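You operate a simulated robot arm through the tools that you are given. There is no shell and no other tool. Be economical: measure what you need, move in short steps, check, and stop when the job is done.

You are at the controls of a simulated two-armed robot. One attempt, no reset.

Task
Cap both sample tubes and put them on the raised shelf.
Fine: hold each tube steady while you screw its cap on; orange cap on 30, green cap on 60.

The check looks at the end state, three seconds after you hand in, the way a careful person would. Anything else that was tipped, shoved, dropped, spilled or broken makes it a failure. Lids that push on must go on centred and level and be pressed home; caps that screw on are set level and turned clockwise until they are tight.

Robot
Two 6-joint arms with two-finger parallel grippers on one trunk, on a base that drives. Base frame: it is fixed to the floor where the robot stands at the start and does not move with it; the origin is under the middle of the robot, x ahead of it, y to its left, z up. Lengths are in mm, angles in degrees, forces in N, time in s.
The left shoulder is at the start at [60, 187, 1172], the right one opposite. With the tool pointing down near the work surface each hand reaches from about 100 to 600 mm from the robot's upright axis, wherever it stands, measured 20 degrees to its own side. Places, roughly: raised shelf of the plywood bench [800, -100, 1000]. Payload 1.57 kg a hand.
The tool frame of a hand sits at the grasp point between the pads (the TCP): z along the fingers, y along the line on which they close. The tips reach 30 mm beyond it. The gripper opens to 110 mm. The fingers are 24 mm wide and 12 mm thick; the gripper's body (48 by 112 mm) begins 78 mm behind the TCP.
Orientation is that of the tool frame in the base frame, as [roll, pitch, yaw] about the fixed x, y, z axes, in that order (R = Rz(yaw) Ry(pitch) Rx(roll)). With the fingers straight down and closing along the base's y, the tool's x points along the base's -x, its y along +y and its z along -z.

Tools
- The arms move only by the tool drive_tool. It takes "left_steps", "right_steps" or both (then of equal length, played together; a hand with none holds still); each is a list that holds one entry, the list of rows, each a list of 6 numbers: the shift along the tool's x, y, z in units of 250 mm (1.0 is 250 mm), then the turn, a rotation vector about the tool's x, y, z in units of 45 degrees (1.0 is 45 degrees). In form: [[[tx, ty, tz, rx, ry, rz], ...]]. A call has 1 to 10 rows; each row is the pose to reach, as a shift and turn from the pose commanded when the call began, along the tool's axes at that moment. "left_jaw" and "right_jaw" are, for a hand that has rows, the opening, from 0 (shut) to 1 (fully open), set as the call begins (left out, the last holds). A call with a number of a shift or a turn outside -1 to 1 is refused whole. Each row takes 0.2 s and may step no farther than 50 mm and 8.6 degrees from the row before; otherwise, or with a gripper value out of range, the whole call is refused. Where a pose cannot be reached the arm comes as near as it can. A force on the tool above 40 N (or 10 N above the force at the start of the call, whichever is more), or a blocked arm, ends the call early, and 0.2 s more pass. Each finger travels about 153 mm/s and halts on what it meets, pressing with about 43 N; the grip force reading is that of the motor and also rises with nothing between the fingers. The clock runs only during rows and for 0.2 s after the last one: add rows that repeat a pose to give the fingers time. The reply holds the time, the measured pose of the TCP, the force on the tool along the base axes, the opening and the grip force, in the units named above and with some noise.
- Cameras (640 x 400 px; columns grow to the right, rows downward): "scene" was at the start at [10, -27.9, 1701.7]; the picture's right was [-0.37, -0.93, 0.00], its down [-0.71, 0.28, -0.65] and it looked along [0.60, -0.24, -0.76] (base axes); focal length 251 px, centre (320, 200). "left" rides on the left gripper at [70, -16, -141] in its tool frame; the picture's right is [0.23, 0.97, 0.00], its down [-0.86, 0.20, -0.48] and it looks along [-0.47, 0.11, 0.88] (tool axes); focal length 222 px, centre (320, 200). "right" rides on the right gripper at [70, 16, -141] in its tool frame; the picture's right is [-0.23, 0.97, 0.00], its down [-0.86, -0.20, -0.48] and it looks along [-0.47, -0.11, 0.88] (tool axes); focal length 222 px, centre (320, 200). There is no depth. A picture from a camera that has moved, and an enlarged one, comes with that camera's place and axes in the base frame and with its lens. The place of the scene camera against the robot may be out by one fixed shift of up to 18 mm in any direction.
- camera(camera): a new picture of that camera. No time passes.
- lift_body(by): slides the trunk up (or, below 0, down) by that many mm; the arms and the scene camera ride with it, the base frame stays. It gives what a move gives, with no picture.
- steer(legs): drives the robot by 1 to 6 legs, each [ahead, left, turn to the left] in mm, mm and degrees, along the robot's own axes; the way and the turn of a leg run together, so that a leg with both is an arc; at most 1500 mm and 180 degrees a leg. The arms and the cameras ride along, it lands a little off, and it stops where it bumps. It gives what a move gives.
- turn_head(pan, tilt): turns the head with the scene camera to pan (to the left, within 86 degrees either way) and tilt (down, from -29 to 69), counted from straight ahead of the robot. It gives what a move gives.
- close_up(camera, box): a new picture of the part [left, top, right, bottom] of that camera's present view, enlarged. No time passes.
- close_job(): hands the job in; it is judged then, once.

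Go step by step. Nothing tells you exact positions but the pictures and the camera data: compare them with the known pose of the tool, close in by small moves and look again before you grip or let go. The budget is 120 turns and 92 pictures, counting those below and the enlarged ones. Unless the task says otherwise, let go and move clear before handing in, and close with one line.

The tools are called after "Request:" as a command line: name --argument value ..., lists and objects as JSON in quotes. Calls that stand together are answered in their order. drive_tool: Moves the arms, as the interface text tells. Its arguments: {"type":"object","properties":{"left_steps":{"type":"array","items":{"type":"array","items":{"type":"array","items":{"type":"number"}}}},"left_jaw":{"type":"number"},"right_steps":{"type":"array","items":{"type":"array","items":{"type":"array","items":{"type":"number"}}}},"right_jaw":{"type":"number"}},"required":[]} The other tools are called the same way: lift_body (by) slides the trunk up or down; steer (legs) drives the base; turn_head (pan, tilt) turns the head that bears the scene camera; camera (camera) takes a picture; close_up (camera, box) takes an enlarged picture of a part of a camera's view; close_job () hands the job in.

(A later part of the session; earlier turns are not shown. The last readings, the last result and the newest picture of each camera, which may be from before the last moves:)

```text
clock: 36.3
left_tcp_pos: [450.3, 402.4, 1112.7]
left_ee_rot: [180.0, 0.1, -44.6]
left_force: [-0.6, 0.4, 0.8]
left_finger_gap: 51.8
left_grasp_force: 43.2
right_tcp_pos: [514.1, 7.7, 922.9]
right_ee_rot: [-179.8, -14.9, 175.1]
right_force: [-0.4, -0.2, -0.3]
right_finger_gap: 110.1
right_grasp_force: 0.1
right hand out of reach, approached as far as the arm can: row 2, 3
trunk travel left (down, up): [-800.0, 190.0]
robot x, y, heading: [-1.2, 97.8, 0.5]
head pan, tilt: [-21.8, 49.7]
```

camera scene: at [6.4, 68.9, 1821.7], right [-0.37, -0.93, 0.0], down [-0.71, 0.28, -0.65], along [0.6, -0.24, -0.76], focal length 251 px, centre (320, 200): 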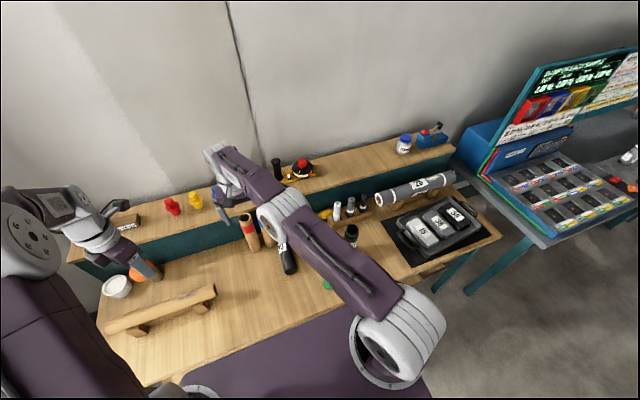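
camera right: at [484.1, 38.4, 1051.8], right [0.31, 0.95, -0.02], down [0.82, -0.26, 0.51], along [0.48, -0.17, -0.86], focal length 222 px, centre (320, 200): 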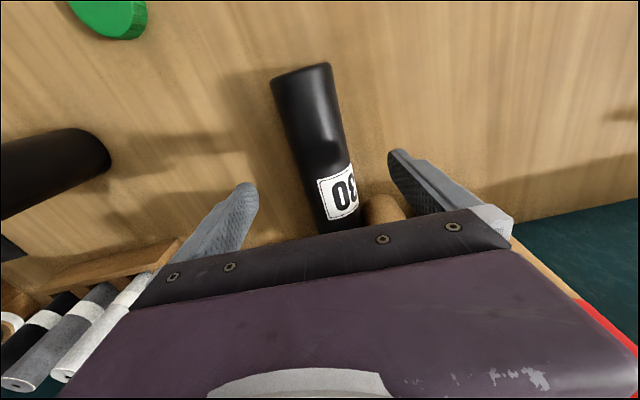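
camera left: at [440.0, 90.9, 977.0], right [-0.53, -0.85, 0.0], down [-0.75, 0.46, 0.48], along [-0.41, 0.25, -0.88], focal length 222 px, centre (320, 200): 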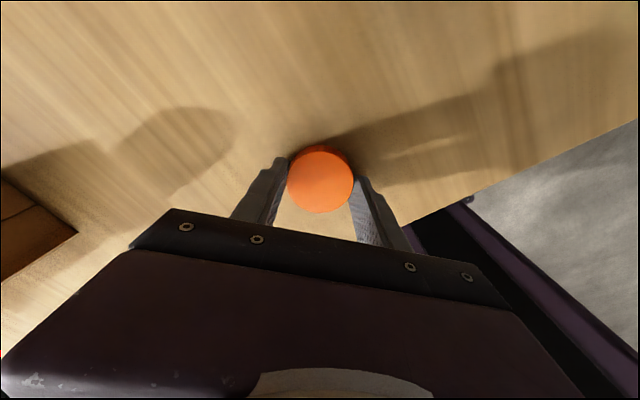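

Leaning back 15° the arm tops out at x=514. The base has at least 60 mm before the bench edge, so I'll drive ahead 40 mm to grip nearer the middle of the tube.

Request:
steer --legs '[[40, 0, 0]]'

Request:
camera --camera "right"

```text
clock: 37.2
left_tcp_pos: [484.0, 403.7, 1115.1]
left_ee_rot: [-179.8, -0.1, -44.5]
left_force: [-0.3, 0.0, -0.6]
left_finger_gap: 51.7
left_grasp_force: 43.0
right_tcp_pos: [548.2, 8.0, 925.4]
right_ee_rot: [-179.9, -14.4, 175.2]
right_force: [-0.7, -0.4, -0.3]
right_finger_gap: 110.0
right_grasp_force: 0.1
trunk travel left (down, up): [-800.0, 190.0]
robot x, y, heading: [37.3, 100.5, 0.4]
head pan, tilt: [-21.8, 49.7]
```

```text
59 pictures are left
camera right: at [519.0, 28.3, 1082.4], right [0.3, 0.95, -0.06], down [0.93, -0.28, 0.25], along [0.22, -0.13, -0.97], focal length 222 px, centre (320, 200)
```

right: 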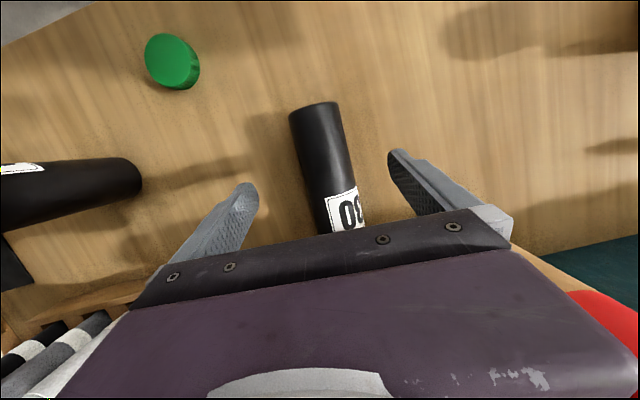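

The tube axis is at y≈14 with direction -5°, matching the hand. I'll descend and grip.

Request:
drive_tool --right_steps '[[[-0.03, 0.012, 0.12, 0, 0, 0], [-0.06, 0.024, 0.23, 0, 0, 0], [-0.087, 0.024, 0.337, 0, 0, 0], [-0.087, 0.024, 0.337, 0, 0, 0]]]'

Request:
camera --camera "right"

```text
clock: 38.2
left_tcp_pos: [488.8, 402.7, 1112.6]
left_ee_rot: [180.0, 0.0, -44.6]
left_force: [-0.1, 0.4, 0.6]
left_finger_gap: 51.7
left_grasp_force: 42.9
right_tcp_pos: [536.6, 11.0, 852.3]
right_ee_rot: [-179.8, -14.9, 175.2]
right_force: [0.2, -0.5, 0.0]
right_finger_gap: 109.9
right_grasp_force: 0.1
right hand out of reach, approached as far as the arm can: row 1, 2, 3, 4
trunk travel left (down, up): [-800.0, 190.0]
robot x, y, heading: [38.6, 99.5, 0.3]
head pan, tilt: [-21.8, 49.7]
```

```text
58 pictures are left
camera right: at [507.4, 30.6, 1008.2], right [0.3, 0.95, -0.06], down [0.93, -0.28, 0.24], along [0.22, -0.13, -0.97], focal length 222 px, centre (320, 200)
```

right: 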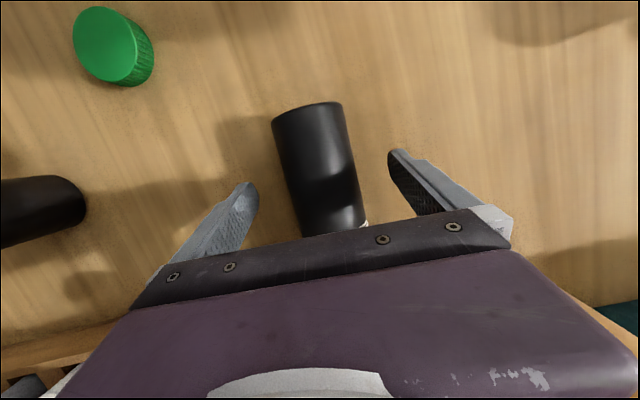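

The hand is 15 mm high and 12 mm short, so I'll make that up with the trunk and base, then close.

Request:
steer --legs '[[15, 3, 0]]'

Request:
lift_body --by -14

Request:
drive_tool --right_steps '[[[0, 0, 0, 0, 0, 0], [0, 0, 0, 0, 0, 0], [0, 0, 0, 0, 0, 0], [0, 0, 0, 0, 0, 0]]]' --right_jaw 0

Request:
camera --camera "right"

```text
clock: 38.9
left_tcp_pos: [500.5, 405.6, 1114.4]
left_ee_rot: [-179.8, 0.0, -44.6]
left_force: [-0.5, 0.5, -0.3]
left_finger_gap: 51.7
left_grasp_force: 43.2
right_tcp_pos: [549.3, 13.9, 853.8]
right_ee_rot: [-179.9, -14.7, 175.2]
right_force: [-0.7, -0.1, 0.7]
right_finger_gap: 109.9
right_grasp_force: 0.0
trunk travel left (down, up): [-800.0, 190.0]
robot x, y, heading: [49.5, 103.5, 0.3]
head pan, tilt: [-21.8, 49.7]
```

```text
clock: 39.5
left_tcp_pos: [502.4, 404.9, 1099.5]
left_ee_rot: [180.0, 0.0, -44.7]
left_force: [-0.2, -0.2, 0.0]
left_finger_gap: 51.3
left_grasp_force: 42.5
right_tcp_pos: [552.0, 13.6, 838.7]
right_ee_rot: [-180.0, -14.8, 175.1]
right_force: [-1.2, -0.8, 0.2]
right_finger_gap: 110.2
right_grasp_force: 0.0
trunk travel left (down, up): [-786.0, 204.0]
robot x, y, heading: [52.0, 104.1, 0.5]
head pan, tilt: [-21.8, 49.7]
```

```text
clock: 40.5
left_tcp_pos: [504.8, 406.4, 1098.8]
left_ee_rot: [-180.0, 0.0, -44.6]
left_force: [0.5, -0.1, 0.0]
left_finger_gap: 51.9
left_grasp_force: 42.8
right_tcp_pos: [552.3, 15.1, 836.6]
right_ee_rot: [-179.9, -14.9, 175.3]
right_force: [-0.3, 0.3, -0.3]
right_finger_gap: 55.3
right_grasp_force: 42.9
trunk travel left (down, up): [-786.0, 204.0]
robot x, y, heading: [51.9, 105.6, 0.4]
head pan, tilt: [-21.8, 49.7]
```

```text
57 pictures are left
camera right: at [523.1, 33.7, 994.2], right [0.3, 0.95, -0.06], down [0.93, -0.28, 0.24], along [0.21, -0.13, -0.97], focal length 222 px, centre (320, 200)
```

right: 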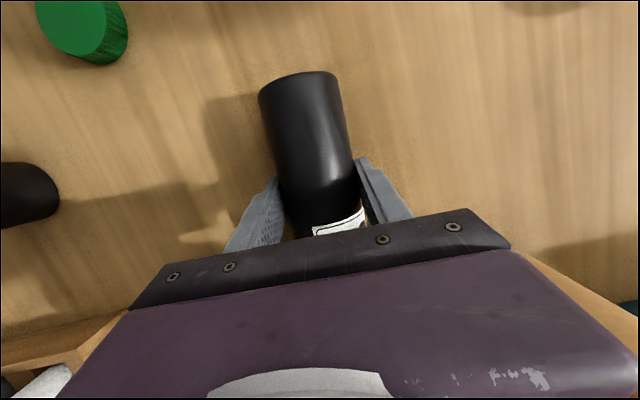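

Tube 30 is gripped, 55 mm across. I'll lift it slightly, back straight out from between the wooden tubes, then raise and tilt it.

Request:
lift_body --by 50

Request:
steer --legs '[[-170, 0, 0]]'

Request:
camera --camera "scene"

```text
clock: 41.5
left_tcp_pos: [504.7, 407.0, 1148.1]
left_ee_rot: [-179.9, 0.0, -44.6]
left_force: [0.7, 0.0, -0.2]
left_finger_gap: 51.6
left_grasp_force: 42.7
right_tcp_pos: [552.5, 14.4, 888.0]
right_ee_rot: [-179.9, -14.9, 175.1]
right_force: [1.4, -1.2, -1.7]
right_finger_gap: 55.0
right_grasp_force: 43.3
trunk travel left (down, up): [-836.0, 154.0]
robot x, y, heading: [54.5, 100.9, 0.5]
head pan, tilt: [-21.8, 49.7]
```

```text
clock: 42.9
left_tcp_pos: [340.6, 404.9, 1147.4]
left_ee_rot: [180.0, 0.1, -44.7]
left_force: [-0.7, 0.3, -0.3]
left_finger_gap: 51.7
left_grasp_force: 43.7
right_tcp_pos: [387.8, 13.3, 885.3]
right_ee_rot: [-179.9, -15.0, 175.1]
right_force: [-0.3, 0.6, -1.5]
right_finger_gap: 55.0
right_grasp_force: 43.1
trunk travel left (down, up): [-836.0, 154.0]
robot x, y, heading: [-115.5, 98.5, 0.4]
head pan, tilt: [-21.8, 49.7]
```

```text
56 pictures are left
camera scene: at [-99.0, 74.3, 1737.6], right [-0.37, -0.93, 0.0], down [-0.71, 0.28, -0.65], along [0.6, -0.24, -0.76], focal length 251 px, centre (320, 200)
```

scene: 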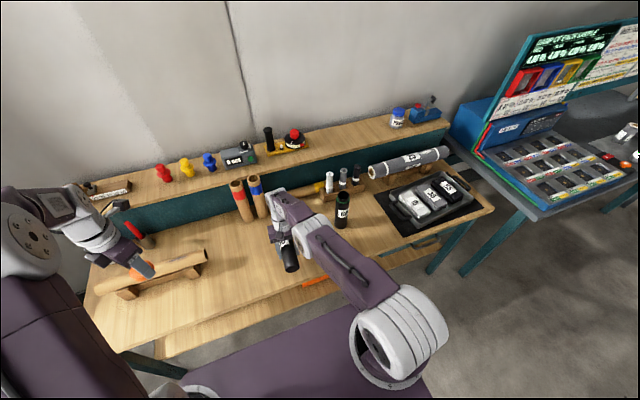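

The tube is clear in the air. I'll raise it and tilt forward 45°.

Request:
drive_tool --right_steps '[[[0.028, 0, -0.106, 0, -0.166, 0], [0.057, 0, -0.212, 0, -0.333, 0], [0.085, 0, -0.318, 0, -0.5, 0], [0.113, 0, -0.425, 0, -0.667, 0], [0.142, 0, -0.531, 0, -0.833, 0], [0.17, 0, -0.637, 0, -1, 0]]]'

Request:
drive_tool --right_steps '[[[0, 0, 0.05, 0, -0.166, 0], [0, 0, 0.1, 0, -0.333, 0], [0, 0, 0.15, 0, -0.5, 0], [0, 0, 0.2, 0, -0.667, 0], [0, 0, 0.25, 0, -0.833, 0], [0, 0, 0.3, 0, -1, 0]]]'

Request:
camera --camera "scene"

```text
clock: 44.3
left_tcp_pos: [337.4, 405.6, 1149.9]
left_ee_rot: [-180.0, -0.1, -44.7]
left_force: [-0.8, 0.0, 0.3]
left_finger_gap: 51.7
left_grasp_force: 42.8
right_tcp_pos: [382.5, 9.4, 1044.9]
right_ee_rot: [-179.0, 27.6, 175.2]
right_force: [0.8, 0.4, -0.6]
right_finger_gap: 55.2
right_grasp_force: 43.6
right hand out of reach, approached as far as the arm can: row 5, 6
trunk travel left (down, up): [-836.0, 154.0]
robot x, y, heading: [-111.6, 102.6, 0.4]
head pan, tilt: [-21.8, 49.7]
```

```text
clock: 45.7
left_tcp_pos: [338.1, 405.4, 1148.6]
left_ee_rot: [-180.0, 0.0, -44.7]
left_force: [0.2, -0.2, 0.8]
left_finger_gap: 51.8
left_grasp_force: 42.9
right_tcp_pos: [501.2, 47.0, 970.8]
right_ee_rot: [-171.0, 74.8, -177.1]
right_force: [0.2, 0.6, -0.3]
right_finger_gap: 55.1
right_grasp_force: 43.0
right hand out of reach, approached as far as the arm can: row 2, 3, 4, 5, 6
trunk travel left (down, up): [-836.0, 154.0]
robot x, y, heading: [-120.8, 103.5, 0.2]
head pan, tilt: [-21.8, 49.7]
```

```text
55 pictures are left
camera scene: at [-102.3, 73.9, 1737.7], right [-0.37, -0.93, 0.0], down [-0.71, 0.28, -0.65], along [0.6, -0.24, -0.76], focal length 251 px, centre (320, 200)
```

scene: 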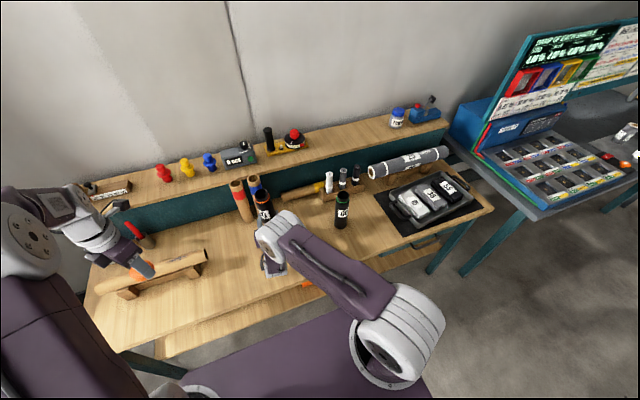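

The tube is upright in the right hand, with pitch about 75° matching the lean I gripped with. That works as the holding pose. I'll shift the robot right, then swing the tube leftward about the right shoulder so the left hand can reach above it.

Request:
steer --legs '[[0, -150, 0]]'

Request:
drive_tool --right_steps '[[[0.016, 0.116, -0.055, -0.074, -0.002, -0.011], [0.029, 0.232, -0.115, -0.148, -0.004, -0.022], [0.041, 0.347, -0.178, -0.222, -0.006, -0.033], [0.052, 0.463, -0.243, -0.295, -0.009, -0.043], [0.063, 0.579, -0.312, -0.369, -0.011, -0.054], [0.073, 0.694, -0.382, -0.443, -0.013, -0.065]]]'

Request:
camera --camera "scene"

```text
clock: 47.1
left_tcp_pos: [339.1, 255.4, 1147.6]
left_ee_rot: [179.9, -0.1, -44.9]
left_force: [0.0, -0.1, 0.1]
left_finger_gap: 51.9
left_grasp_force: 42.9
right_tcp_pos: [500.8, -102.1, 972.6]
right_ee_rot: [-170.4, 74.7, -176.7]
right_force: [-0.3, 0.0, -0.4]
right_finger_gap: 55.1
right_grasp_force: 43.1
trunk travel left (down, up): [-836.0, 154.0]
robot x, y, heading: [-116.6, -50.8, -0.1]
head pan, tilt: [-21.8, 49.7]
```

```text
clock: 48.5
left_tcp_pos: [337.7, 253.9, 1148.8]
left_ee_rot: [179.9, 0.0, -44.8]
left_force: [-0.2, -0.4, -0.5]
left_finger_gap: 51.7
left_grasp_force: 42.7
right_tcp_pos: [428.8, 90.5, 972.0]
right_ee_rot: [-178.5, 75.0, -164.7]
right_force: [0.2, 0.0, -0.7]
right_finger_gap: 54.8
right_grasp_force: 42.4
right hand out of reach, approached as far as the arm can: row 2, 3, 4, 5, 6
trunk travel left (down, up): [-836.0, 154.0]
robot x, y, heading: [-114.7, -51.3, -0.0]
head pan, tilt: [-21.8, 49.7]
```

```text
54 pictures are left
camera scene: at [-103.5, -76.3, 1737.7], right [-0.37, -0.93, 0.0], down [-0.71, 0.28, -0.65], along [0.6, -0.24, -0.76], focal length 251 px, centre (320, 200)
```

scene: 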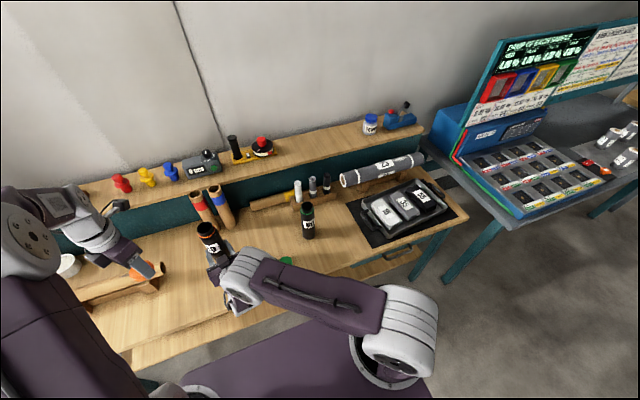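

Tube 30 is held upright at (429,90). I'll lower the trunk so its base sits just above the bench, then bring the cap over it.

Request:
lift_body --by -85

Request:
drive_tool --left_steps '[[[0.1, 0.03, -0.14, 0, 0, -0.1], [0.28, 0.08, -0.164, 0, 0, -0.25], [0.45, 0.13, -0.164, 0, 0, -0.4], [0.6, 0.17, -0.164, 0, 0, -0.5], [0.721, 0.209, -0.164, 0, 0, -0.6], [0.721, 0.209, -0.164, 0, 0, -0.6]]]'

Request:
camera --camera "scene"

Request:
camera --camera "left"

Request:
camera --camera "right"

```text
clock: 49.7
left_tcp_pos: [338.8, 254.0, 1063.1]
left_ee_rot: [180.0, 0.0, -44.8]
left_force: [0.5, -0.7, 0.3]
left_finger_gap: 51.6
left_grasp_force: 43.0
right_tcp_pos: [428.2, 90.0, 886.8]
right_ee_rot: [-178.6, 75.1, -164.7]
right_force: [-0.8, 0.7, -0.7]
right_finger_gap: 54.8
right_grasp_force: 42.9
trunk travel left (down, up): [-751.0, 239.0]
robot x, y, heading: [-111.8, -49.7, 0.1]
head pan, tilt: [-21.8, 49.7]
```

```text
clock: 51.1
left_tcp_pos: [429.4, 86.6, 1104.3]
left_ee_rot: [-180.0, 0.0, -17.6]
left_force: [0.3, 0.6, 0.0]
left_finger_gap: 51.5
left_grasp_force: 43.1
right_tcp_pos: [428.4, 90.6, 885.4]
right_ee_rot: [-178.5, 74.9, -164.6]
right_force: [-0.7, 0.2, -0.7]
right_finger_gap: 55.0
right_grasp_force: 42.5
trunk travel left (down, up): [-751.0, 239.0]
robot x, y, heading: [-114.2, -47.6, 0.3]
head pan, tilt: [-21.8, 49.7]
```

```text
53 pictures are left
camera scene: at [-103.1, -75.9, 1652.7], right [-0.37, -0.93, 0.0], down [-0.71, 0.28, -0.65], along [0.6, -0.24, -0.76], focal length 251 px, centre (320, 200)
```

scene: 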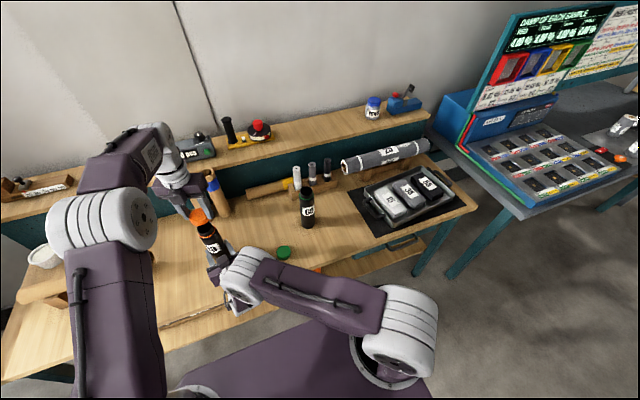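

```text
52 pictures are left
camera left: at [500.3, 81.1, 1247.1], right [-0.08, -1.0, 0.0], down [-0.88, 0.07, 0.48], along [-0.48, 0.04, -0.88], focal length 222 px, centre (320, 200)
```

left: 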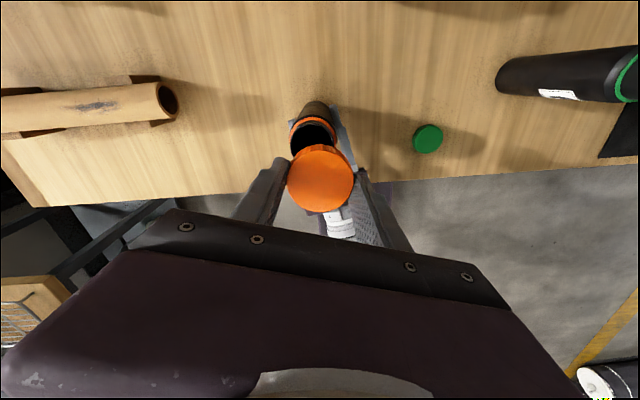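

```text
51 pictures are left
camera right: at [274.8, 69.8, 857.4], right [-0.18, 0.96, 0.21], down [-0.19, -0.25, 0.95], along [0.97, 0.13, 0.22], focal length 222 px, centre (320, 200)
```

right: 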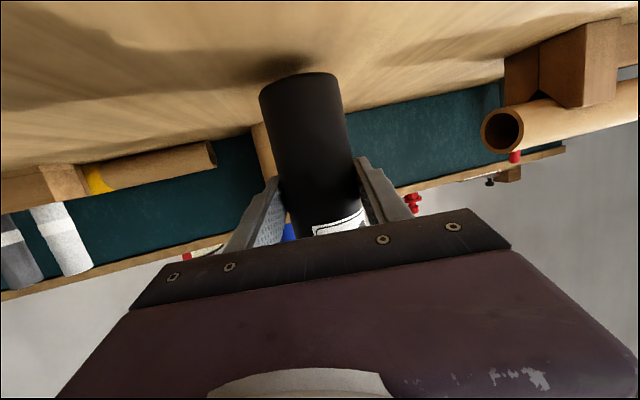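

The cap is over the tube. I'll zoom in to measure the rim against the cap.

Request:
close_up --camera "left" --box '[250, 80, 390, 220]'

Request:
close_up --camera "scene" --box '[150, 170, 270, 290]'

```text
2.86 times, centred on (320, 150) of left
camera zoom: at [500.3, 81.1, 1247.1], right [-0.08, -1.0, 0.0], down [-0.88, 0.07, 0.48], along [-0.48, 0.04, -0.88], focal length 635 px, centre (320, 343)
```

zoom: 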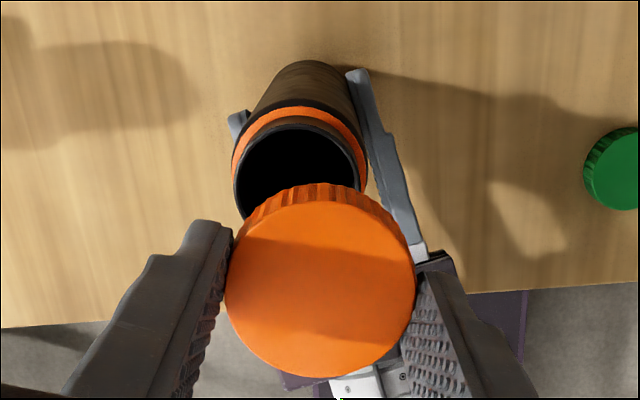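

```text
3.33 times, centred on (210, 230) of scene
camera zoom: at [-103.1, -75.9, 1652.7], right [-0.37, -0.93, 0.0], down [-0.71, 0.28, -0.65], along [0.6, -0.24, -0.76], focal length 837 px, centre (687, 100)
```

zoom: 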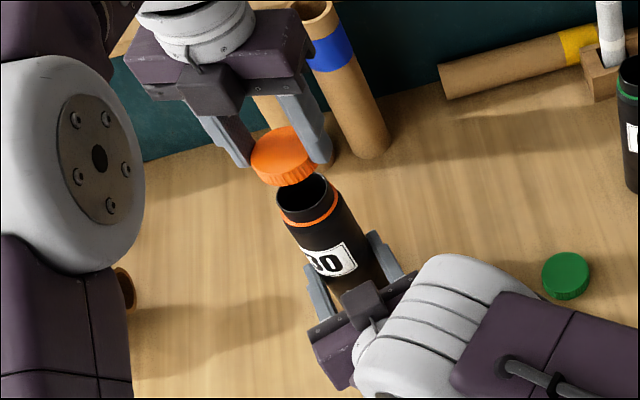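

The rim centre is near (439.5,93) and the cap near (431,86.5). I'll correct that, lower to just above the rim and look again.

Request:
drive_tool --left_steps '[[[0.024, -0.035, 0, 0, 0, 0], [0.024, -0.035, 0.1, 0, 0, 0], [0.024, -0.035, 0.19, 0, 0, 0], [0.024, -0.035, 0.19, 0, 0, 0]]]'

Request:
close_up --camera "left" --box '[250, 80, 390, 220]'

Request:
close_up --camera "scene" --box '[170, 180, 250, 260]'

```text
clock: 52.1
left_tcp_pos: [438.6, 93.4, 1059.1]
left_ee_rot: [180.0, 0.0, -17.8]
left_force: [-0.4, -0.4, 0.3]
left_finger_gap: 51.8
left_grasp_force: 43.0
right_tcp_pos: [427.8, 91.7, 886.2]
right_ee_rot: [-178.6, 75.0, -164.7]
right_force: [1.0, 0.5, -1.3]
right_finger_gap: 54.8
right_grasp_force: 43.3
trunk travel left (down, up): [-751.0, 239.0]
robot x, y, heading: [-112.6, -49.5, 0.3]
head pan, tilt: [-21.8, 49.7]
```

```text
2.86 times, centred on (320, 150) of left
camera zoom: at [509.9, 86.7, 1200.4], right [-0.08, -1.0, 0.0], down [-0.88, 0.07, 0.48], along [-0.48, 0.04, -0.88], focal length 635 px, centre (320, 343)
```

zoom: 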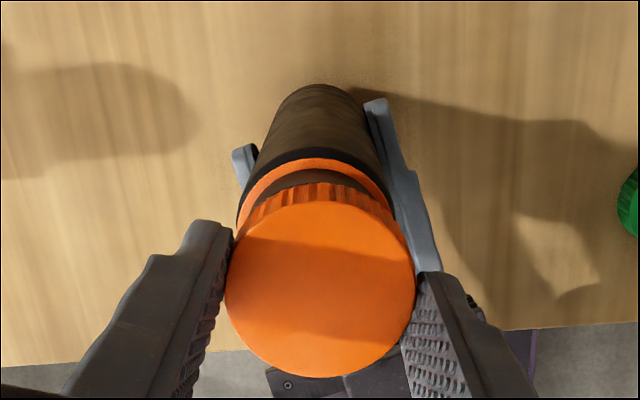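

```text
5.00 times, centred on (210, 220) of scene
camera zoom: at [-102.8, -76.6, 1652.7], right [-0.37, -0.93, 0.0], down [-0.71, 0.28, -0.65], along [0.6, -0.24, -0.76], focal length 1256 px, centre (870, 100)
```

zoom: 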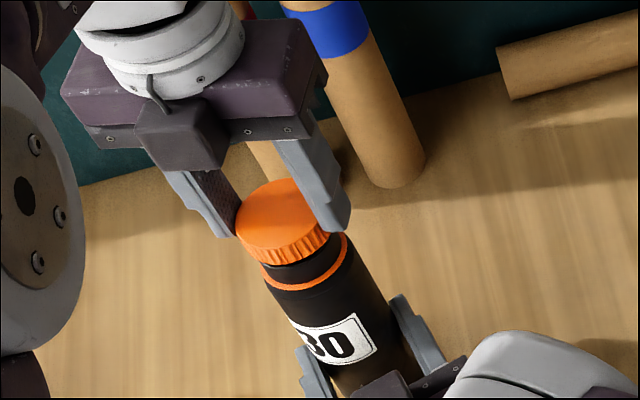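

The axis and cap agree within about 1 mm. I'll lower gently onto the rim and watch the force.

Request:
drive_tool --left_steps '[[[-0.0045, -0.0036, 0.02, 0, 0, 0], [-0.0045, -0.0036, 0.036, 0, 0, 0], [-0.0045, -0.0036, 0.044, 0, 0, 0], [-0.0045, -0.0036, 0.052, 0, 0, 0], [-0.0045, -0.0036, 0.06, 0, 0, 0]]]'

Request:
close_up --camera "scene" --box '[170, 180, 250, 260]'

```text
clock: 53.3
left_tcp_pos: [439.0, 96.2, 1043.8]
left_ee_rot: [180.0, -0.3, -17.8]
left_force: [-1.5, -6.8, 27.7]
left_finger_gap: 51.5
left_grasp_force: 43.8
right_tcp_pos: [426.1, 89.0, 882.1]
right_ee_rot: [-178.2, 74.4, -164.2]
right_force: [1.5, 5.7, -28.4]
right_finger_gap: 54.7
right_grasp_force: 42.9
trunk travel left (down, up): [-751.0, 239.0]
robot x, y, heading: [-110.0, -52.4, 0.4]
head pan, tilt: [-21.8, 49.7]
```

```text
5.00 times, centred on (210, 220) of scene
camera zoom: at [-102.6, -76.7, 1652.7], right [-0.37, -0.93, 0.0], down [-0.71, 0.28, -0.65], along [0.6, -0.24, -0.76], focal length 1256 px, centre (870, 100)
```

zoom: 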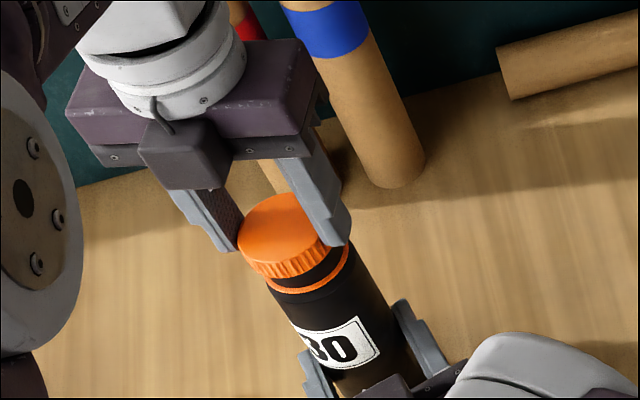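

Contact is at 28 N, a little hard. I'll ease to about 14 N with a 1 mm lateral relief, then start turning clockwise.

Request:
drive_tool --left_steps '[[[0.0012, 0.004, -0.008, 0, 0, 0], [0.0012, 0.004, -0.008, 0, 0, 0.16], [0.0012, 0.004, -0.008, 0, 0, 0.33], [0.0012, 0.004, -0.008, 0, 0, 0.5], [0.0012, 0.004, -0.007, 0, 0, 0.67], [0.0012, 0.004, -0.007, 0, 0, 0.84], [0.0012, 0.004, -0.007, 0, 0, 1]]]'

Request:
close_up --camera "scene" --box '[170, 180, 250, 260]'

```text
clock: 54.9
left_tcp_pos: [436.6, 95.1, 1043.4]
left_ee_rot: [179.8, 0.2, -63.0]
left_force: [-0.5, -14.4, 10.6]
left_finger_gap: 51.6
left_grasp_force: 42.4
right_tcp_pos: [429.3, 90.6, 885.8]
right_ee_rot: [-178.4, 75.1, -164.5]
right_force: [0.2, 14.9, -11.2]
right_finger_gap: 55.2
right_grasp_force: 42.8
trunk travel left (down, up): [-751.0, 239.0]
robot x, y, heading: [-109.9, -47.9, 0.2]
head pan, tilt: [-21.8, 49.7]
```

```text
5.00 times, centred on (210, 220) of scene
camera zoom: at [-102.6, -76.7, 1652.7], right [-0.37, -0.93, 0.0], down [-0.71, 0.28, -0.65], along [0.6, -0.24, -0.76], focal length 1256 px, centre (870, 100)
```

zoom: 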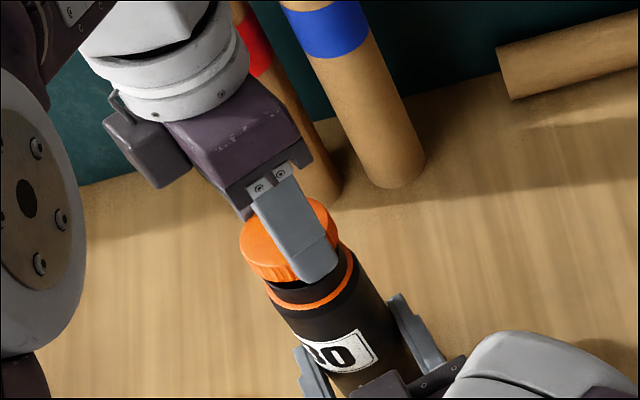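

A sideways force has built up, with the cap pushing the tube toward +y. I'll relieve it by moving 2 mm toward -y.

Request:
drive_tool --left_steps '[[[0.0071, 0.0036, 0, 0, 0, 0], [0.0071, 0.0036, 0, 0, 0, 0]]]'

Request:
close_up --camera "left" --box '[250, 80, 390, 220]'

```text
clock: 55.5
left_tcp_pos: [437.7, 94.3, 1043.2]
left_ee_rot: [179.9, 0.2, -62.7]
left_force: [-5.7, -8.2, 3.8]
left_finger_gap: 51.8
left_grasp_force: 43.1
right_tcp_pos: [428.3, 90.3, 887.9]
right_ee_rot: [-178.8, 75.1, -165.2]
right_force: [5.8, 8.5, -5.4]
right_finger_gap: 54.9
right_grasp_force: 43.1
trunk travel left (down, up): [-751.0, 239.0]
robot x, y, heading: [-114.4, -48.2, 0.3]
head pan, tilt: [-21.8, 49.7]
```

```text
2.86 times, centred on (320, 150) of left
camera zoom: at [484.4, 39.5, 1184.7], right [-0.76, -0.65, 0.0], down [-0.57, 0.67, 0.48], along [-0.31, 0.37, -0.88], focal length 635 px, centre (320, 343)
```

zoom: 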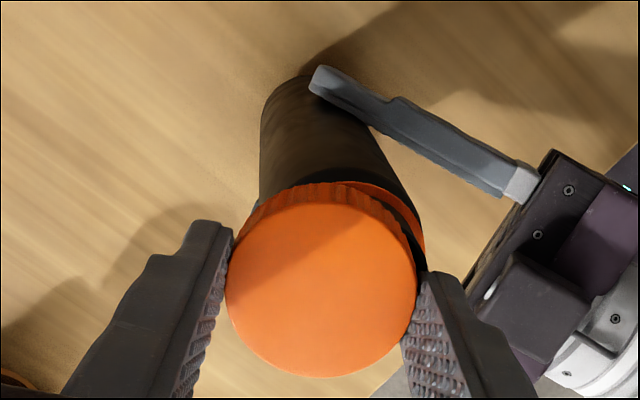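

Image and force both say the cap is a few mm off toward +x,+y. I'll lift the cap off and measure again without load.

Request:
drive_tool --left_steps '[[[0, 0, -0.03, 0, 0, 0], [0, 0, -0.06, 0, 0, 0], [0, 0, -0.06, 0, 0, 0]]]'

Request:
close_up --camera "left" --box '[250, 80, 390, 220]'

Request:
close_up --camera "scene" --box '[170, 180, 250, 260]'

```text
clock: 56.3
left_tcp_pos: [436.6, 95.3, 1059.4]
left_ee_rot: [-179.9, 0.1, -62.9]
left_force: [0.6, -0.2, 1.5]
left_finger_gap: 51.6
left_grasp_force: 43.1
right_tcp_pos: [428.8, 89.4, 885.9]
right_ee_rot: [-178.6, 74.9, -164.9]
right_force: [0.6, 0.4, 0.8]
right_finger_gap: 54.5
right_grasp_force: 42.7
trunk travel left (down, up): [-751.0, 239.0]
robot x, y, heading: [-116.2, -47.6, 0.1]
head pan, tilt: [-21.8, 49.7]
```

```text
2.86 times, centred on (320, 150) of left
camera zoom: at [483.4, 40.1, 1201.3], right [-0.76, -0.65, 0.0], down [-0.57, 0.67, 0.48], along [-0.31, 0.36, -0.88], focal length 635 px, centre (320, 343)
```

zoom: 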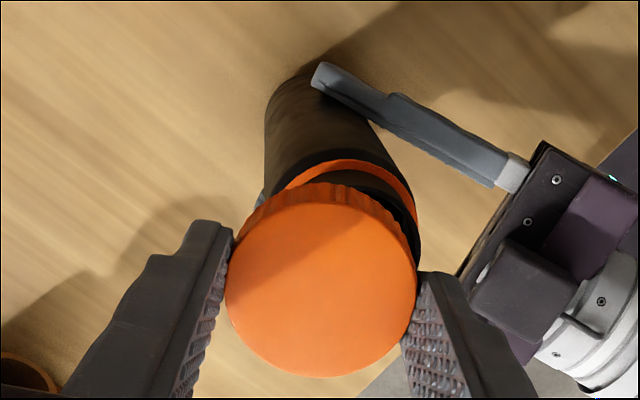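

```text
5.00 times, centred on (210, 220) of scene
camera zoom: at [-102.6, -76.7, 1652.7], right [-0.37, -0.93, 0.0], down [-0.71, 0.28, -0.65], along [0.6, -0.24, -0.76], focal length 1256 px, centre (870, 100)
```

zoom: 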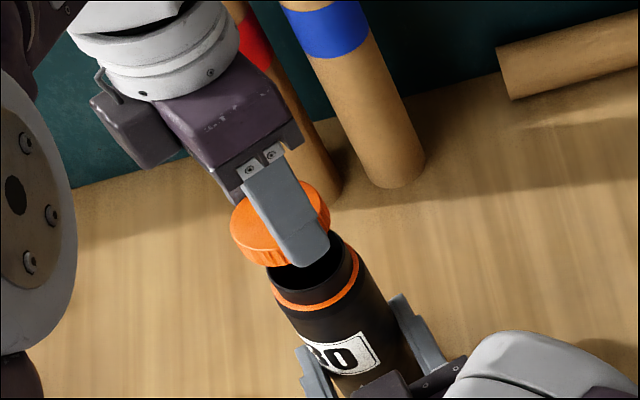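

The tube top has tipped a few degrees toward me in the grip, because its base hung free. I'll set the base firmly on the bench, which also squares the tube up. The cap goes up first, then the trunk down in small amounts.

Request:
drive_tool --left_steps '[[[0, 0, -0.08, 0, 0, 0], [0, 0, -0.16, 0, 0, 0]]]'

Request:
lift_body --by -9

Request:
lift_body --by -3

```text
clock: 56.9
left_tcp_pos: [436.6, 94.5, 1099.0]
left_ee_rot: [179.9, 0.0, -62.7]
left_force: [-1.0, -0.4, 0.4]
left_finger_gap: 51.8
left_grasp_force: 42.5
right_tcp_pos: [428.4, 90.5, 886.1]
right_ee_rot: [-178.6, 75.1, -164.7]
right_force: [-1.3, -1.0, 0.2]
right_finger_gap: 54.7
right_grasp_force: 43.2
trunk travel left (down, up): [-751.0, 239.0]
robot x, y, heading: [-111.8, -47.1, 0.4]
head pan, tilt: [-21.8, 49.7]
```

```text
clock: 57.5
left_tcp_pos: [435.6, 92.9, 1091.3]
left_ee_rot: [-180.0, 0.0, -62.8]
left_force: [-0.1, 0.8, 0.9]
left_finger_gap: 51.8
left_grasp_force: 42.7
right_tcp_pos: [429.2, 91.0, 884.2]
right_ee_rot: [-179.4, 75.8, -165.5]
right_force: [5.9, -3.4, 31.6]
right_finger_gap: 55.8
right_grasp_force: 42.8
trunk travel left (down, up): [-742.0, 248.0]
robot x, y, heading: [-107.4, -49.7, 0.1]
head pan, tilt: [-21.8, 49.7]
```

```text
clock: 58.0
left_tcp_pos: [435.2, 93.1, 1089.5]
left_ee_rot: [-179.9, 0.0, -62.8]
left_force: [0.5, 0.0, -0.2]
left_finger_gap: 51.5
left_grasp_force: 42.6
right_tcp_pos: [428.8, 89.0, 878.4]
right_ee_rot: [-179.0, 75.7, -165.2]
right_force: [7.9, -2.7, 31.2]
right_finger_gap: 54.9
right_grasp_force: 42.6
trunk travel left (down, up): [-739.0, 251.0]
robot x, y, heading: [-112.8, -49.0, 0.0]
head pan, tilt: [-21.8, 49.7]
```

The base is on the bench. I'll open the right fingers a little so the tube stands free and squares itself, then look and re-grip.

Request:
drive_tool --right_steps '[[[0, 0, 0, 0, 0, 0], [0, 0, 0, 0, 0, 0], [0, 0, 0, 0, 0, 0]]]' --right_jaw 0.6

Request:
close_up --camera "scene" --box '[170, 180, 250, 260]'

Request:
camera --camera "right"

```text
clock: 58.8
left_tcp_pos: [437.9, 95.8, 1086.3]
left_ee_rot: [-180.0, 0.0, -62.8]
left_force: [0.2, -0.1, -0.2]
left_finger_gap: 51.9
left_grasp_force: 43.1
right_tcp_pos: [428.3, 89.9, 873.1]
right_ee_rot: [-178.5, 74.8, -164.6]
right_force: [-0.2, -0.2, 0.9]
right_finger_gap: 66.2
right_grasp_force: 0.0
trunk travel left (down, up): [-739.0, 251.0]
robot x, y, heading: [-112.3, -48.7, 0.1]
head pan, tilt: [-21.8, 49.7]
```

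```text
5.00 times, centred on (210, 220) of scene
camera zoom: at [-102.2, -76.4, 1640.6], right [-0.37, -0.93, 0.0], down [-0.71, 0.28, -0.65], along [0.6, -0.24, -0.76], focal length 1256 px, centre (870, 100)
```

zoom: 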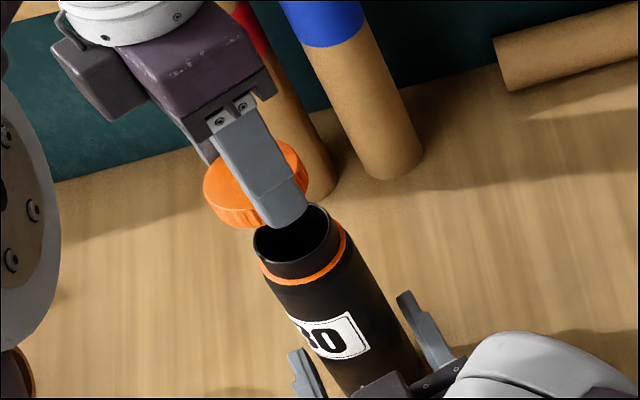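

```text
40 pictures are left
camera right: at [275.0, 69.4, 844.9], right [-0.18, 0.96, 0.21], down [-0.19, -0.24, 0.95], along [0.97, 0.13, 0.22], focal length 222 px, centre (320, 200)
```

right: 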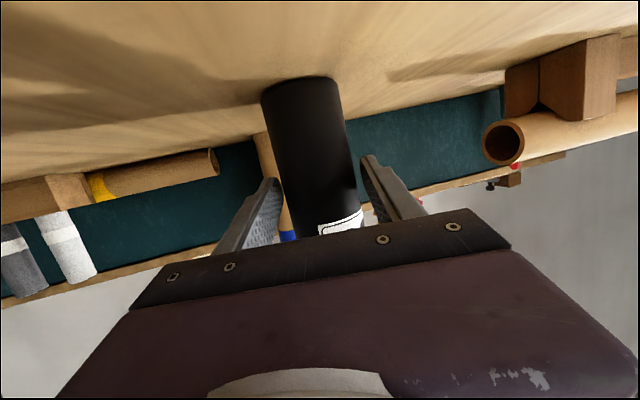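

The tube is standing upright on its own. I'll re-grip it and measure it from the left camera.

Request:
drive_tool --right_steps '[[[0, 0, 0, 0, 0, 0], [0, 0, 0, 0, 0, 0], [0, 0, 0, 0, 0, 0]]]' --right_jaw 0

Request:
close_up --camera "left" --box '[250, 80, 390, 220]'

```text
clock: 59.6
left_tcp_pos: [437.5, 95.2, 1086.9]
left_ee_rot: [180.0, 0.0, -62.8]
left_force: [0.5, -0.2, 0.7]
left_finger_gap: 51.6
left_grasp_force: 42.9
right_tcp_pos: [428.2, 89.9, 873.5]
right_ee_rot: [-178.6, 75.0, -164.9]
right_force: [0.2, 0.0, -0.7]
right_finger_gap: 54.7
right_grasp_force: 43.2
trunk travel left (down, up): [-739.0, 251.0]
robot x, y, heading: [-114.6, -46.8, 0.2]
head pan, tilt: [-21.8, 49.7]
```

```text
2.86 times, centred on (320, 150) of left
camera zoom: at [484.0, 40.2, 1228.9], right [-0.76, -0.65, 0.0], down [-0.57, 0.67, 0.48], along [-0.31, 0.36, -0.88], focal length 635 px, centre (320, 343)
```

zoom: 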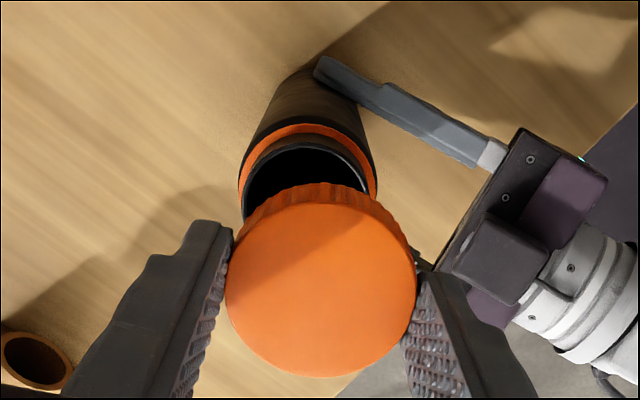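

The tube axis is now near (446,92), about 7 mm ahead of the cap. I'll rewind the wrist to recover the turning travel, correct, and come down to about 12 mm above the rim.

Request:
drive_tool --left_steps '[[[0.004, -0.003, 0.0, 0, 0, -0.16], [0.008, -0.007, 0.0, 0, 0, -0.33], [0.011, -0.01, 0.04, 0, 0, -0.5], [0.015, -0.014, 0.09, 0, 0, -0.67], [0.018, -0.017, 0.14, 0, 0, -0.84], [0.022, -0.0205, 0.18, 0, 0, -1], [0.022, -0.0205, 0.18, 0, 0, -1]]]'

Request:
close_up --camera "left" --box '[250, 80, 390, 220]'

```text
clock: 61.2
left_tcp_pos: [442.9, 92.4, 1039.9]
left_ee_rot: [-180.0, 0.0, -17.7]
left_force: [0.7, 0.0, -0.4]
left_finger_gap: 51.3
left_grasp_force: 43.4
right_tcp_pos: [428.4, 89.0, 874.2]
right_ee_rot: [-178.6, 75.1, -164.8]
right_force: [-0.4, -0.1, 0.5]
right_finger_gap: 54.7
right_grasp_force: 42.7
trunk travel left (down, up): [-739.0, 251.0]
robot x, y, heading: [-115.4, -49.5, 0.5]
head pan, tilt: [-21.8, 49.7]
```

```text
2.86 times, centred on (320, 150) of left
camera zoom: at [513.8, 86.7, 1182.5], right [-0.08, -1.0, 0.0], down [-0.88, 0.07, 0.48], along [-0.48, 0.04, -0.88], focal length 635 px, centre (320, 343)
```

zoom: 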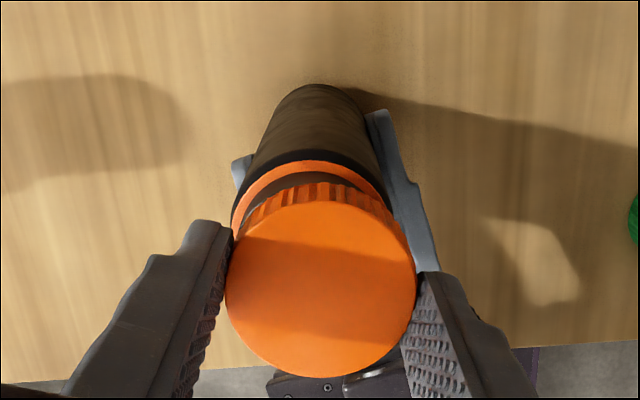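

The side view says the cap must go 3 mm toward +y, and x is fine. I'll correct that and lower in small steps to light contact.

Request:
drive_tool --left_steps '[[[-0.0058, -0.0116, 0, 0, 0, 0], [-0.0058, -0.0116, 0.01, 0, 0, 0], [-0.0058, -0.0116, 0.016, 0, 0, 0], [-0.0058, -0.0116, 0.021, 0, 0, 0], [-0.0058, -0.0116, 0.025, 0, 0, 0]]]'

```text
clock: 62.4
left_tcp_pos: [444.4, 95.4, 1034.4]
left_ee_rot: [-179.9, -0.1, -17.8]
left_force: [-0.1, -0.4, -0.3]
left_finger_gap: 52.0
left_grasp_force: 42.9
right_tcp_pos: [428.4, 90.6, 873.6]
right_ee_rot: [-178.5, 75.1, -164.8]
right_force: [-0.1, 0.8, 0.2]
right_finger_gap: 54.5
right_grasp_force: 43.2
trunk travel left (down, up): [-739.0, 251.0]
robot x, y, heading: [-111.2, -51.5, 0.1]
head pan, tilt: [-21.8, 49.7]
```

No contact yet, so I'll continue down in 1 mm steps.

Request:
drive_tool --left_steps '[[[0, 0, 0.004, 0, 0, 0], [0, 0, 0.008, 0, 0, 0], [0, 0, 0.012, 0, 0, 0]]]'

Request:
drive_tool --left_steps '[[[0, 0, 0.004, 0, 0, 0], [0, 0, 0.008, 0, 0, 0]]]'

```text
clock: 63.2
left_tcp_pos: [445.0, 95.5, 1032.0]
left_ee_rot: [179.9, 0.0, -17.8]
left_force: [-0.3, 0.0, -0.2]
left_finger_gap: 51.6
left_grasp_force: 42.6
right_tcp_pos: [428.6, 90.9, 873.6]
right_ee_rot: [-178.6, 74.9, -164.8]
right_force: [0.0, -0.9, -0.6]
right_finger_gap: 54.8
right_grasp_force: 42.9
trunk travel left (down, up): [-739.0, 251.0]
robot x, y, heading: [-111.3, -51.7, 0.5]
head pan, tilt: [-21.8, 49.7]
```

```text
clock: 63.8
left_tcp_pos: [444.5, 96.6, 1031.3]
left_ee_rot: [180.0, 0.0, -17.8]
left_force: [0.6, -0.2, -0.6]
left_finger_gap: 51.8
left_grasp_force: 43.0
right_tcp_pos: [428.4, 91.1, 874.3]
right_ee_rot: [-178.6, 75.1, -164.8]
right_force: [-0.3, -0.3, -0.2]
right_finger_gap: 54.7
right_grasp_force: 42.7
trunk travel left (down, up): [-739.0, 251.0]
robot x, y, heading: [-113.8, -50.8, 0.1]
head pan, tilt: [-21.8, 49.7]
```

Request:
drive_tool --left_steps '[[[0, 0, 0.004, 0, 0, 0], [0, 0, 0.008, 0, 0, 0]]]'

Request:
drive_tool --left_steps '[[[0, 0, 0.004, 0, 0, 0], [0, 0, 0.008, 0, 0, 0]]]'

Request:
close_up --camera "scene" --box '[170, 180, 250, 260]'

```text
clock: 64.4
left_tcp_pos: [445.9, 94.7, 1029.7]
left_ee_rot: [180.0, 0.0, -17.7]
left_force: [-0.3, -0.3, -0.9]
left_finger_gap: 51.7
left_grasp_force: 43.3
right_tcp_pos: [428.6, 90.0, 873.7]
right_ee_rot: [-178.6, 74.9, -164.9]
right_force: [0.4, 0.3, 0.4]
right_finger_gap: 54.8
right_grasp_force: 42.9
trunk travel left (down, up): [-739.0, 251.0]
robot x, y, heading: [-111.7, -50.0, 0.1]
head pan, tilt: [-21.8, 49.7]
```

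```text
clock: 65.0
left_tcp_pos: [444.7, 95.7, 1026.2]
left_ee_rot: [-180.0, 0.0, -17.7]
left_force: [0.0, -1.2, 0.3]
left_finger_gap: 51.6
left_grasp_force: 42.5
right_tcp_pos: [428.7, 90.0, 874.4]
right_ee_rot: [-178.6, 75.0, -164.8]
right_force: [0.6, 0.6, -0.1]
right_finger_gap: 54.9
right_grasp_force: 42.9
trunk travel left (down, up): [-739.0, 251.0]
robot x, y, heading: [-115.3, -52.9, 0.2]
head pan, tilt: [-21.8, 49.7]
```

```text
5.00 times, centred on (210, 220) of scene
camera zoom: at [-102.6, -76.7, 1640.7], right [-0.37, -0.93, 0.0], down [-0.71, 0.28, -0.65], along [0.6, -0.24, -0.76], focal length 1256 px, centre (870, 100)
```

zoom: 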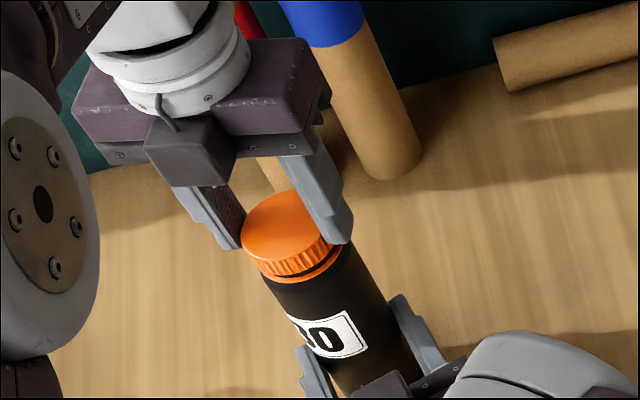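

The cap is going down centred over the neck with no side force. I'll continue to contact.

Request:
drive_tool --left_steps '[[[0, 0, 0.004, 0, 0, 0], [0, 0, 0.008, 0, 0, 0]]]'

Request:
drive_tool --left_steps '[[[0, 0, 0.004, 0, 0, 0], [0, 0, 0.008, 0, 0, 0]]]'

```text
clock: 65.6
left_tcp_pos: [444.7, 94.7, 1024.6]
left_ee_rot: [179.9, 0.1, -17.8]
left_force: [-3.9, -2.4, 2.0]
left_finger_gap: 51.7
left_grasp_force: 43.4
right_tcp_pos: [428.3, 90.4, 873.7]
right_ee_rot: [-178.7, 75.0, -164.8]
right_force: [3.5, 2.5, -2.0]
right_finger_gap: 54.9
right_grasp_force: 43.3
trunk travel left (down, up): [-739.0, 251.0]
robot x, y, heading: [-112.6, -44.0, 0.0]
head pan, tilt: [-21.8, 49.7]
```

```text
clock: 66.2
left_tcp_pos: [443.7, 95.1, 1024.4]
left_ee_rot: [-179.9, -0.1, -17.7]
left_force: [-15.9, -4.8, 23.0]
left_finger_gap: 51.4
left_grasp_force: 43.6
right_tcp_pos: [426.1, 89.4, 874.6]
right_ee_rot: [-178.4, 75.0, -164.7]
right_force: [20.4, 7.0, -14.0]
right_finger_gap: 54.6
right_grasp_force: 43.0
trunk travel left (down, up): [-739.0, 251.0]
robot x, y, heading: [-114.2, -48.6, 0.3]
head pan, tilt: [-21.8, 49.7]
```

Contact came with a -x reaction of 16 N. I'll shift the cap 2 mm toward -x and ease the pressure.

Request:
drive_tool --left_steps '[[[-0.004, 0.003, -0.005, 0, 0, 0], [-0.007, 0.005, -0.005, 0, 0, 0], [-0.007, 0.005, -0.005, 0, 0, 0]]]'

```text
clock: 67.0
left_tcp_pos: [444.2, 95.2, 1023.6]
left_ee_rot: [-179.8, -0.3, -17.8]
left_force: [7.4, 1.4, 7.3]
left_finger_gap: 51.7
left_grasp_force: 43.0
right_tcp_pos: [427.0, 88.5, 873.8]
right_ee_rot: [-178.5, 75.0, -164.5]
right_force: [-7.6, -3.6, -5.9]
right_finger_gap: 54.8
right_grasp_force: 42.4
trunk travel left (down, up): [-739.0, 251.0]
robot x, y, heading: [-114.0, -48.2, 0.3]
head pan, tilt: [-21.8, 49.7]
```

That's close; half a mm back, then I'll turn clockwise 45° with light pressure.

Request:
drive_tool --left_steps '[[[0.0023, -0.0007, 0.001, 0, 0, 0], [0.0023, -0.0007, 0.001, 0, 0, 0.16], [0.0023, -0.0007, 0.002, 0, 0, 0.33], [0.0023, -0.0007, 0.002, 0, 0, 0.5], [0.0023, -0.0007, 0.003, 0, 0, 0.67], [0.0023, -0.0007, 0.003, 0, 0, 0.84], [0.0023, -0.0007, 0.004, 0, 0, 1]]]'

```text
clock: 68.6
left_tcp_pos: [441.9, 93.9, 1022.2]
left_ee_rot: [-179.9, 0.0, -63.0]
left_force: [8.2, 3.6, 24.2]
left_finger_gap: 51.5
left_grasp_force: 42.9
right_tcp_pos: [427.4, 90.3, 874.1]
right_ee_rot: [-178.5, 75.0, -164.7]
right_force: [-7.4, -2.3, -14.9]
right_finger_gap: 55.0
right_grasp_force: 42.7
trunk travel left (down, up): [-739.0, 251.0]
robot x, y, heading: [-114.4, -50.5, 0.2]
head pan, tilt: [-21.8, 49.7]
```

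Forces are moderate. I'll continue clockwise with a small centring correction and no added push.

Request:
drive_tool --left_steps '[[[0, -0.004, 0, 0, 0, 0.16], [0, -0.0045, 0, 0, 0, 0.33], [0, -0.0045, 0, 0, 0, 0.5], [0, -0.0045, 0, 0, 0, 0.67], [0, -0.0045, 0, 0, 0, 0.84], [0, -0.0045, 0, 0, 0, 1]]]'

Request:
close_up --camera "scene" --box '[170, 180, 250, 260]'

```text
clock: 70.0
left_tcp_pos: [443.6, 95.1, 1022.9]
left_ee_rot: [-179.9, -0.1, -107.9]
left_force: [-2.4, -2.5, 19.6]
left_finger_gap: 51.7
left_grasp_force: 42.7
right_tcp_pos: [427.6, 90.0, 873.9]
right_ee_rot: [-178.6, 75.0, -164.7]
right_force: [-0.3, 1.2, -16.0]
right_finger_gap: 54.6
right_grasp_force: 42.8
trunk travel left (down, up): [-739.0, 251.0]
robot x, y, heading: [-112.7, -49.9, 0.4]
head pan, tilt: [-21.8, 49.7]
```

```text
5.00 times, centred on (210, 220) of scene
camera zoom: at [-103.7, -77.0, 1640.6], right [-0.37, -0.93, 0.0], down [-0.71, 0.28, -0.65], along [0.6, -0.24, -0.76], focal length 1256 px, centre (870, 100)
```

zoom: 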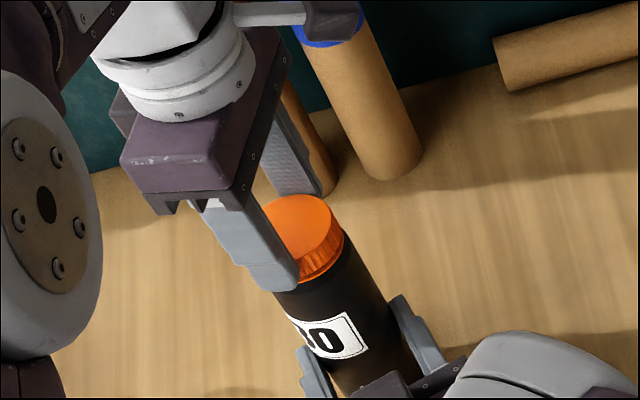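

The cap is level and well centred, and the lateral force is nearly zero. I'll keep turning.

Request:
drive_tool --left_steps '[[[0, 0, 0, 0, 0, 0.16], [0, 0, 0, 0, 0, 0.33], [0, 0, 0, 0, 0, 0.5], [0, 0, 0.001, 0, 0, 0.67], [0, 0, 0.001, 0, 0, 0.84], [0, 0, 0.001, 0, 0, 1]]]'

Request:
drive_tool --left_steps '[[[0, 0, 0, 0, 0, 0.16], [0, 0, 0, 0, 0, 0.33], [0, 0, 0, 0, 0, 0.5], [0, 0, 0.001, 0, 0, 0.67], [0, 0, 0.001, 0, 0, 0.84], [0, 0, 0.001, 0, 0, 1]]]'

```text
clock: 71.4
left_tcp_pos: [444.3, 95.5, 1021.4]
left_ee_rot: [-180.0, 0.0, -152.9]
left_force: [11.9, 1.9, 2.8]
left_finger_gap: 51.5
left_grasp_force: 42.7
right_tcp_pos: [428.3, 89.1, 873.7]
right_ee_rot: [-178.7, 75.1, -165.0]
right_force: [-10.9, -2.3, -2.6]
right_finger_gap: 54.9
right_grasp_force: 43.5
trunk travel left (down, up): [-739.0, 251.0]
robot x, y, heading: [-114.9, -50.4, 0.0]
head pan, tilt: [-21.8, 49.7]
```

```text
clock: 72.8
left_tcp_pos: [444.0, 95.4, 1022.4]
left_ee_rot: [-180.0, 0.0, 162.1]
left_force: [10.8, -0.3, 0.4]
left_finger_gap: 51.9
left_grasp_force: 43.4
right_tcp_pos: [428.5, 90.3, 873.9]
right_ee_rot: [-178.5, 75.0, -164.7]
right_force: [-10.4, 0.1, -0.8]
right_finger_gap: 54.9
right_grasp_force: 42.8
trunk travel left (down, up): [-739.0, 251.0]
robot x, y, heading: [-114.6, -47.5, 0.2]
head pan, tilt: [-21.8, 49.7]
```

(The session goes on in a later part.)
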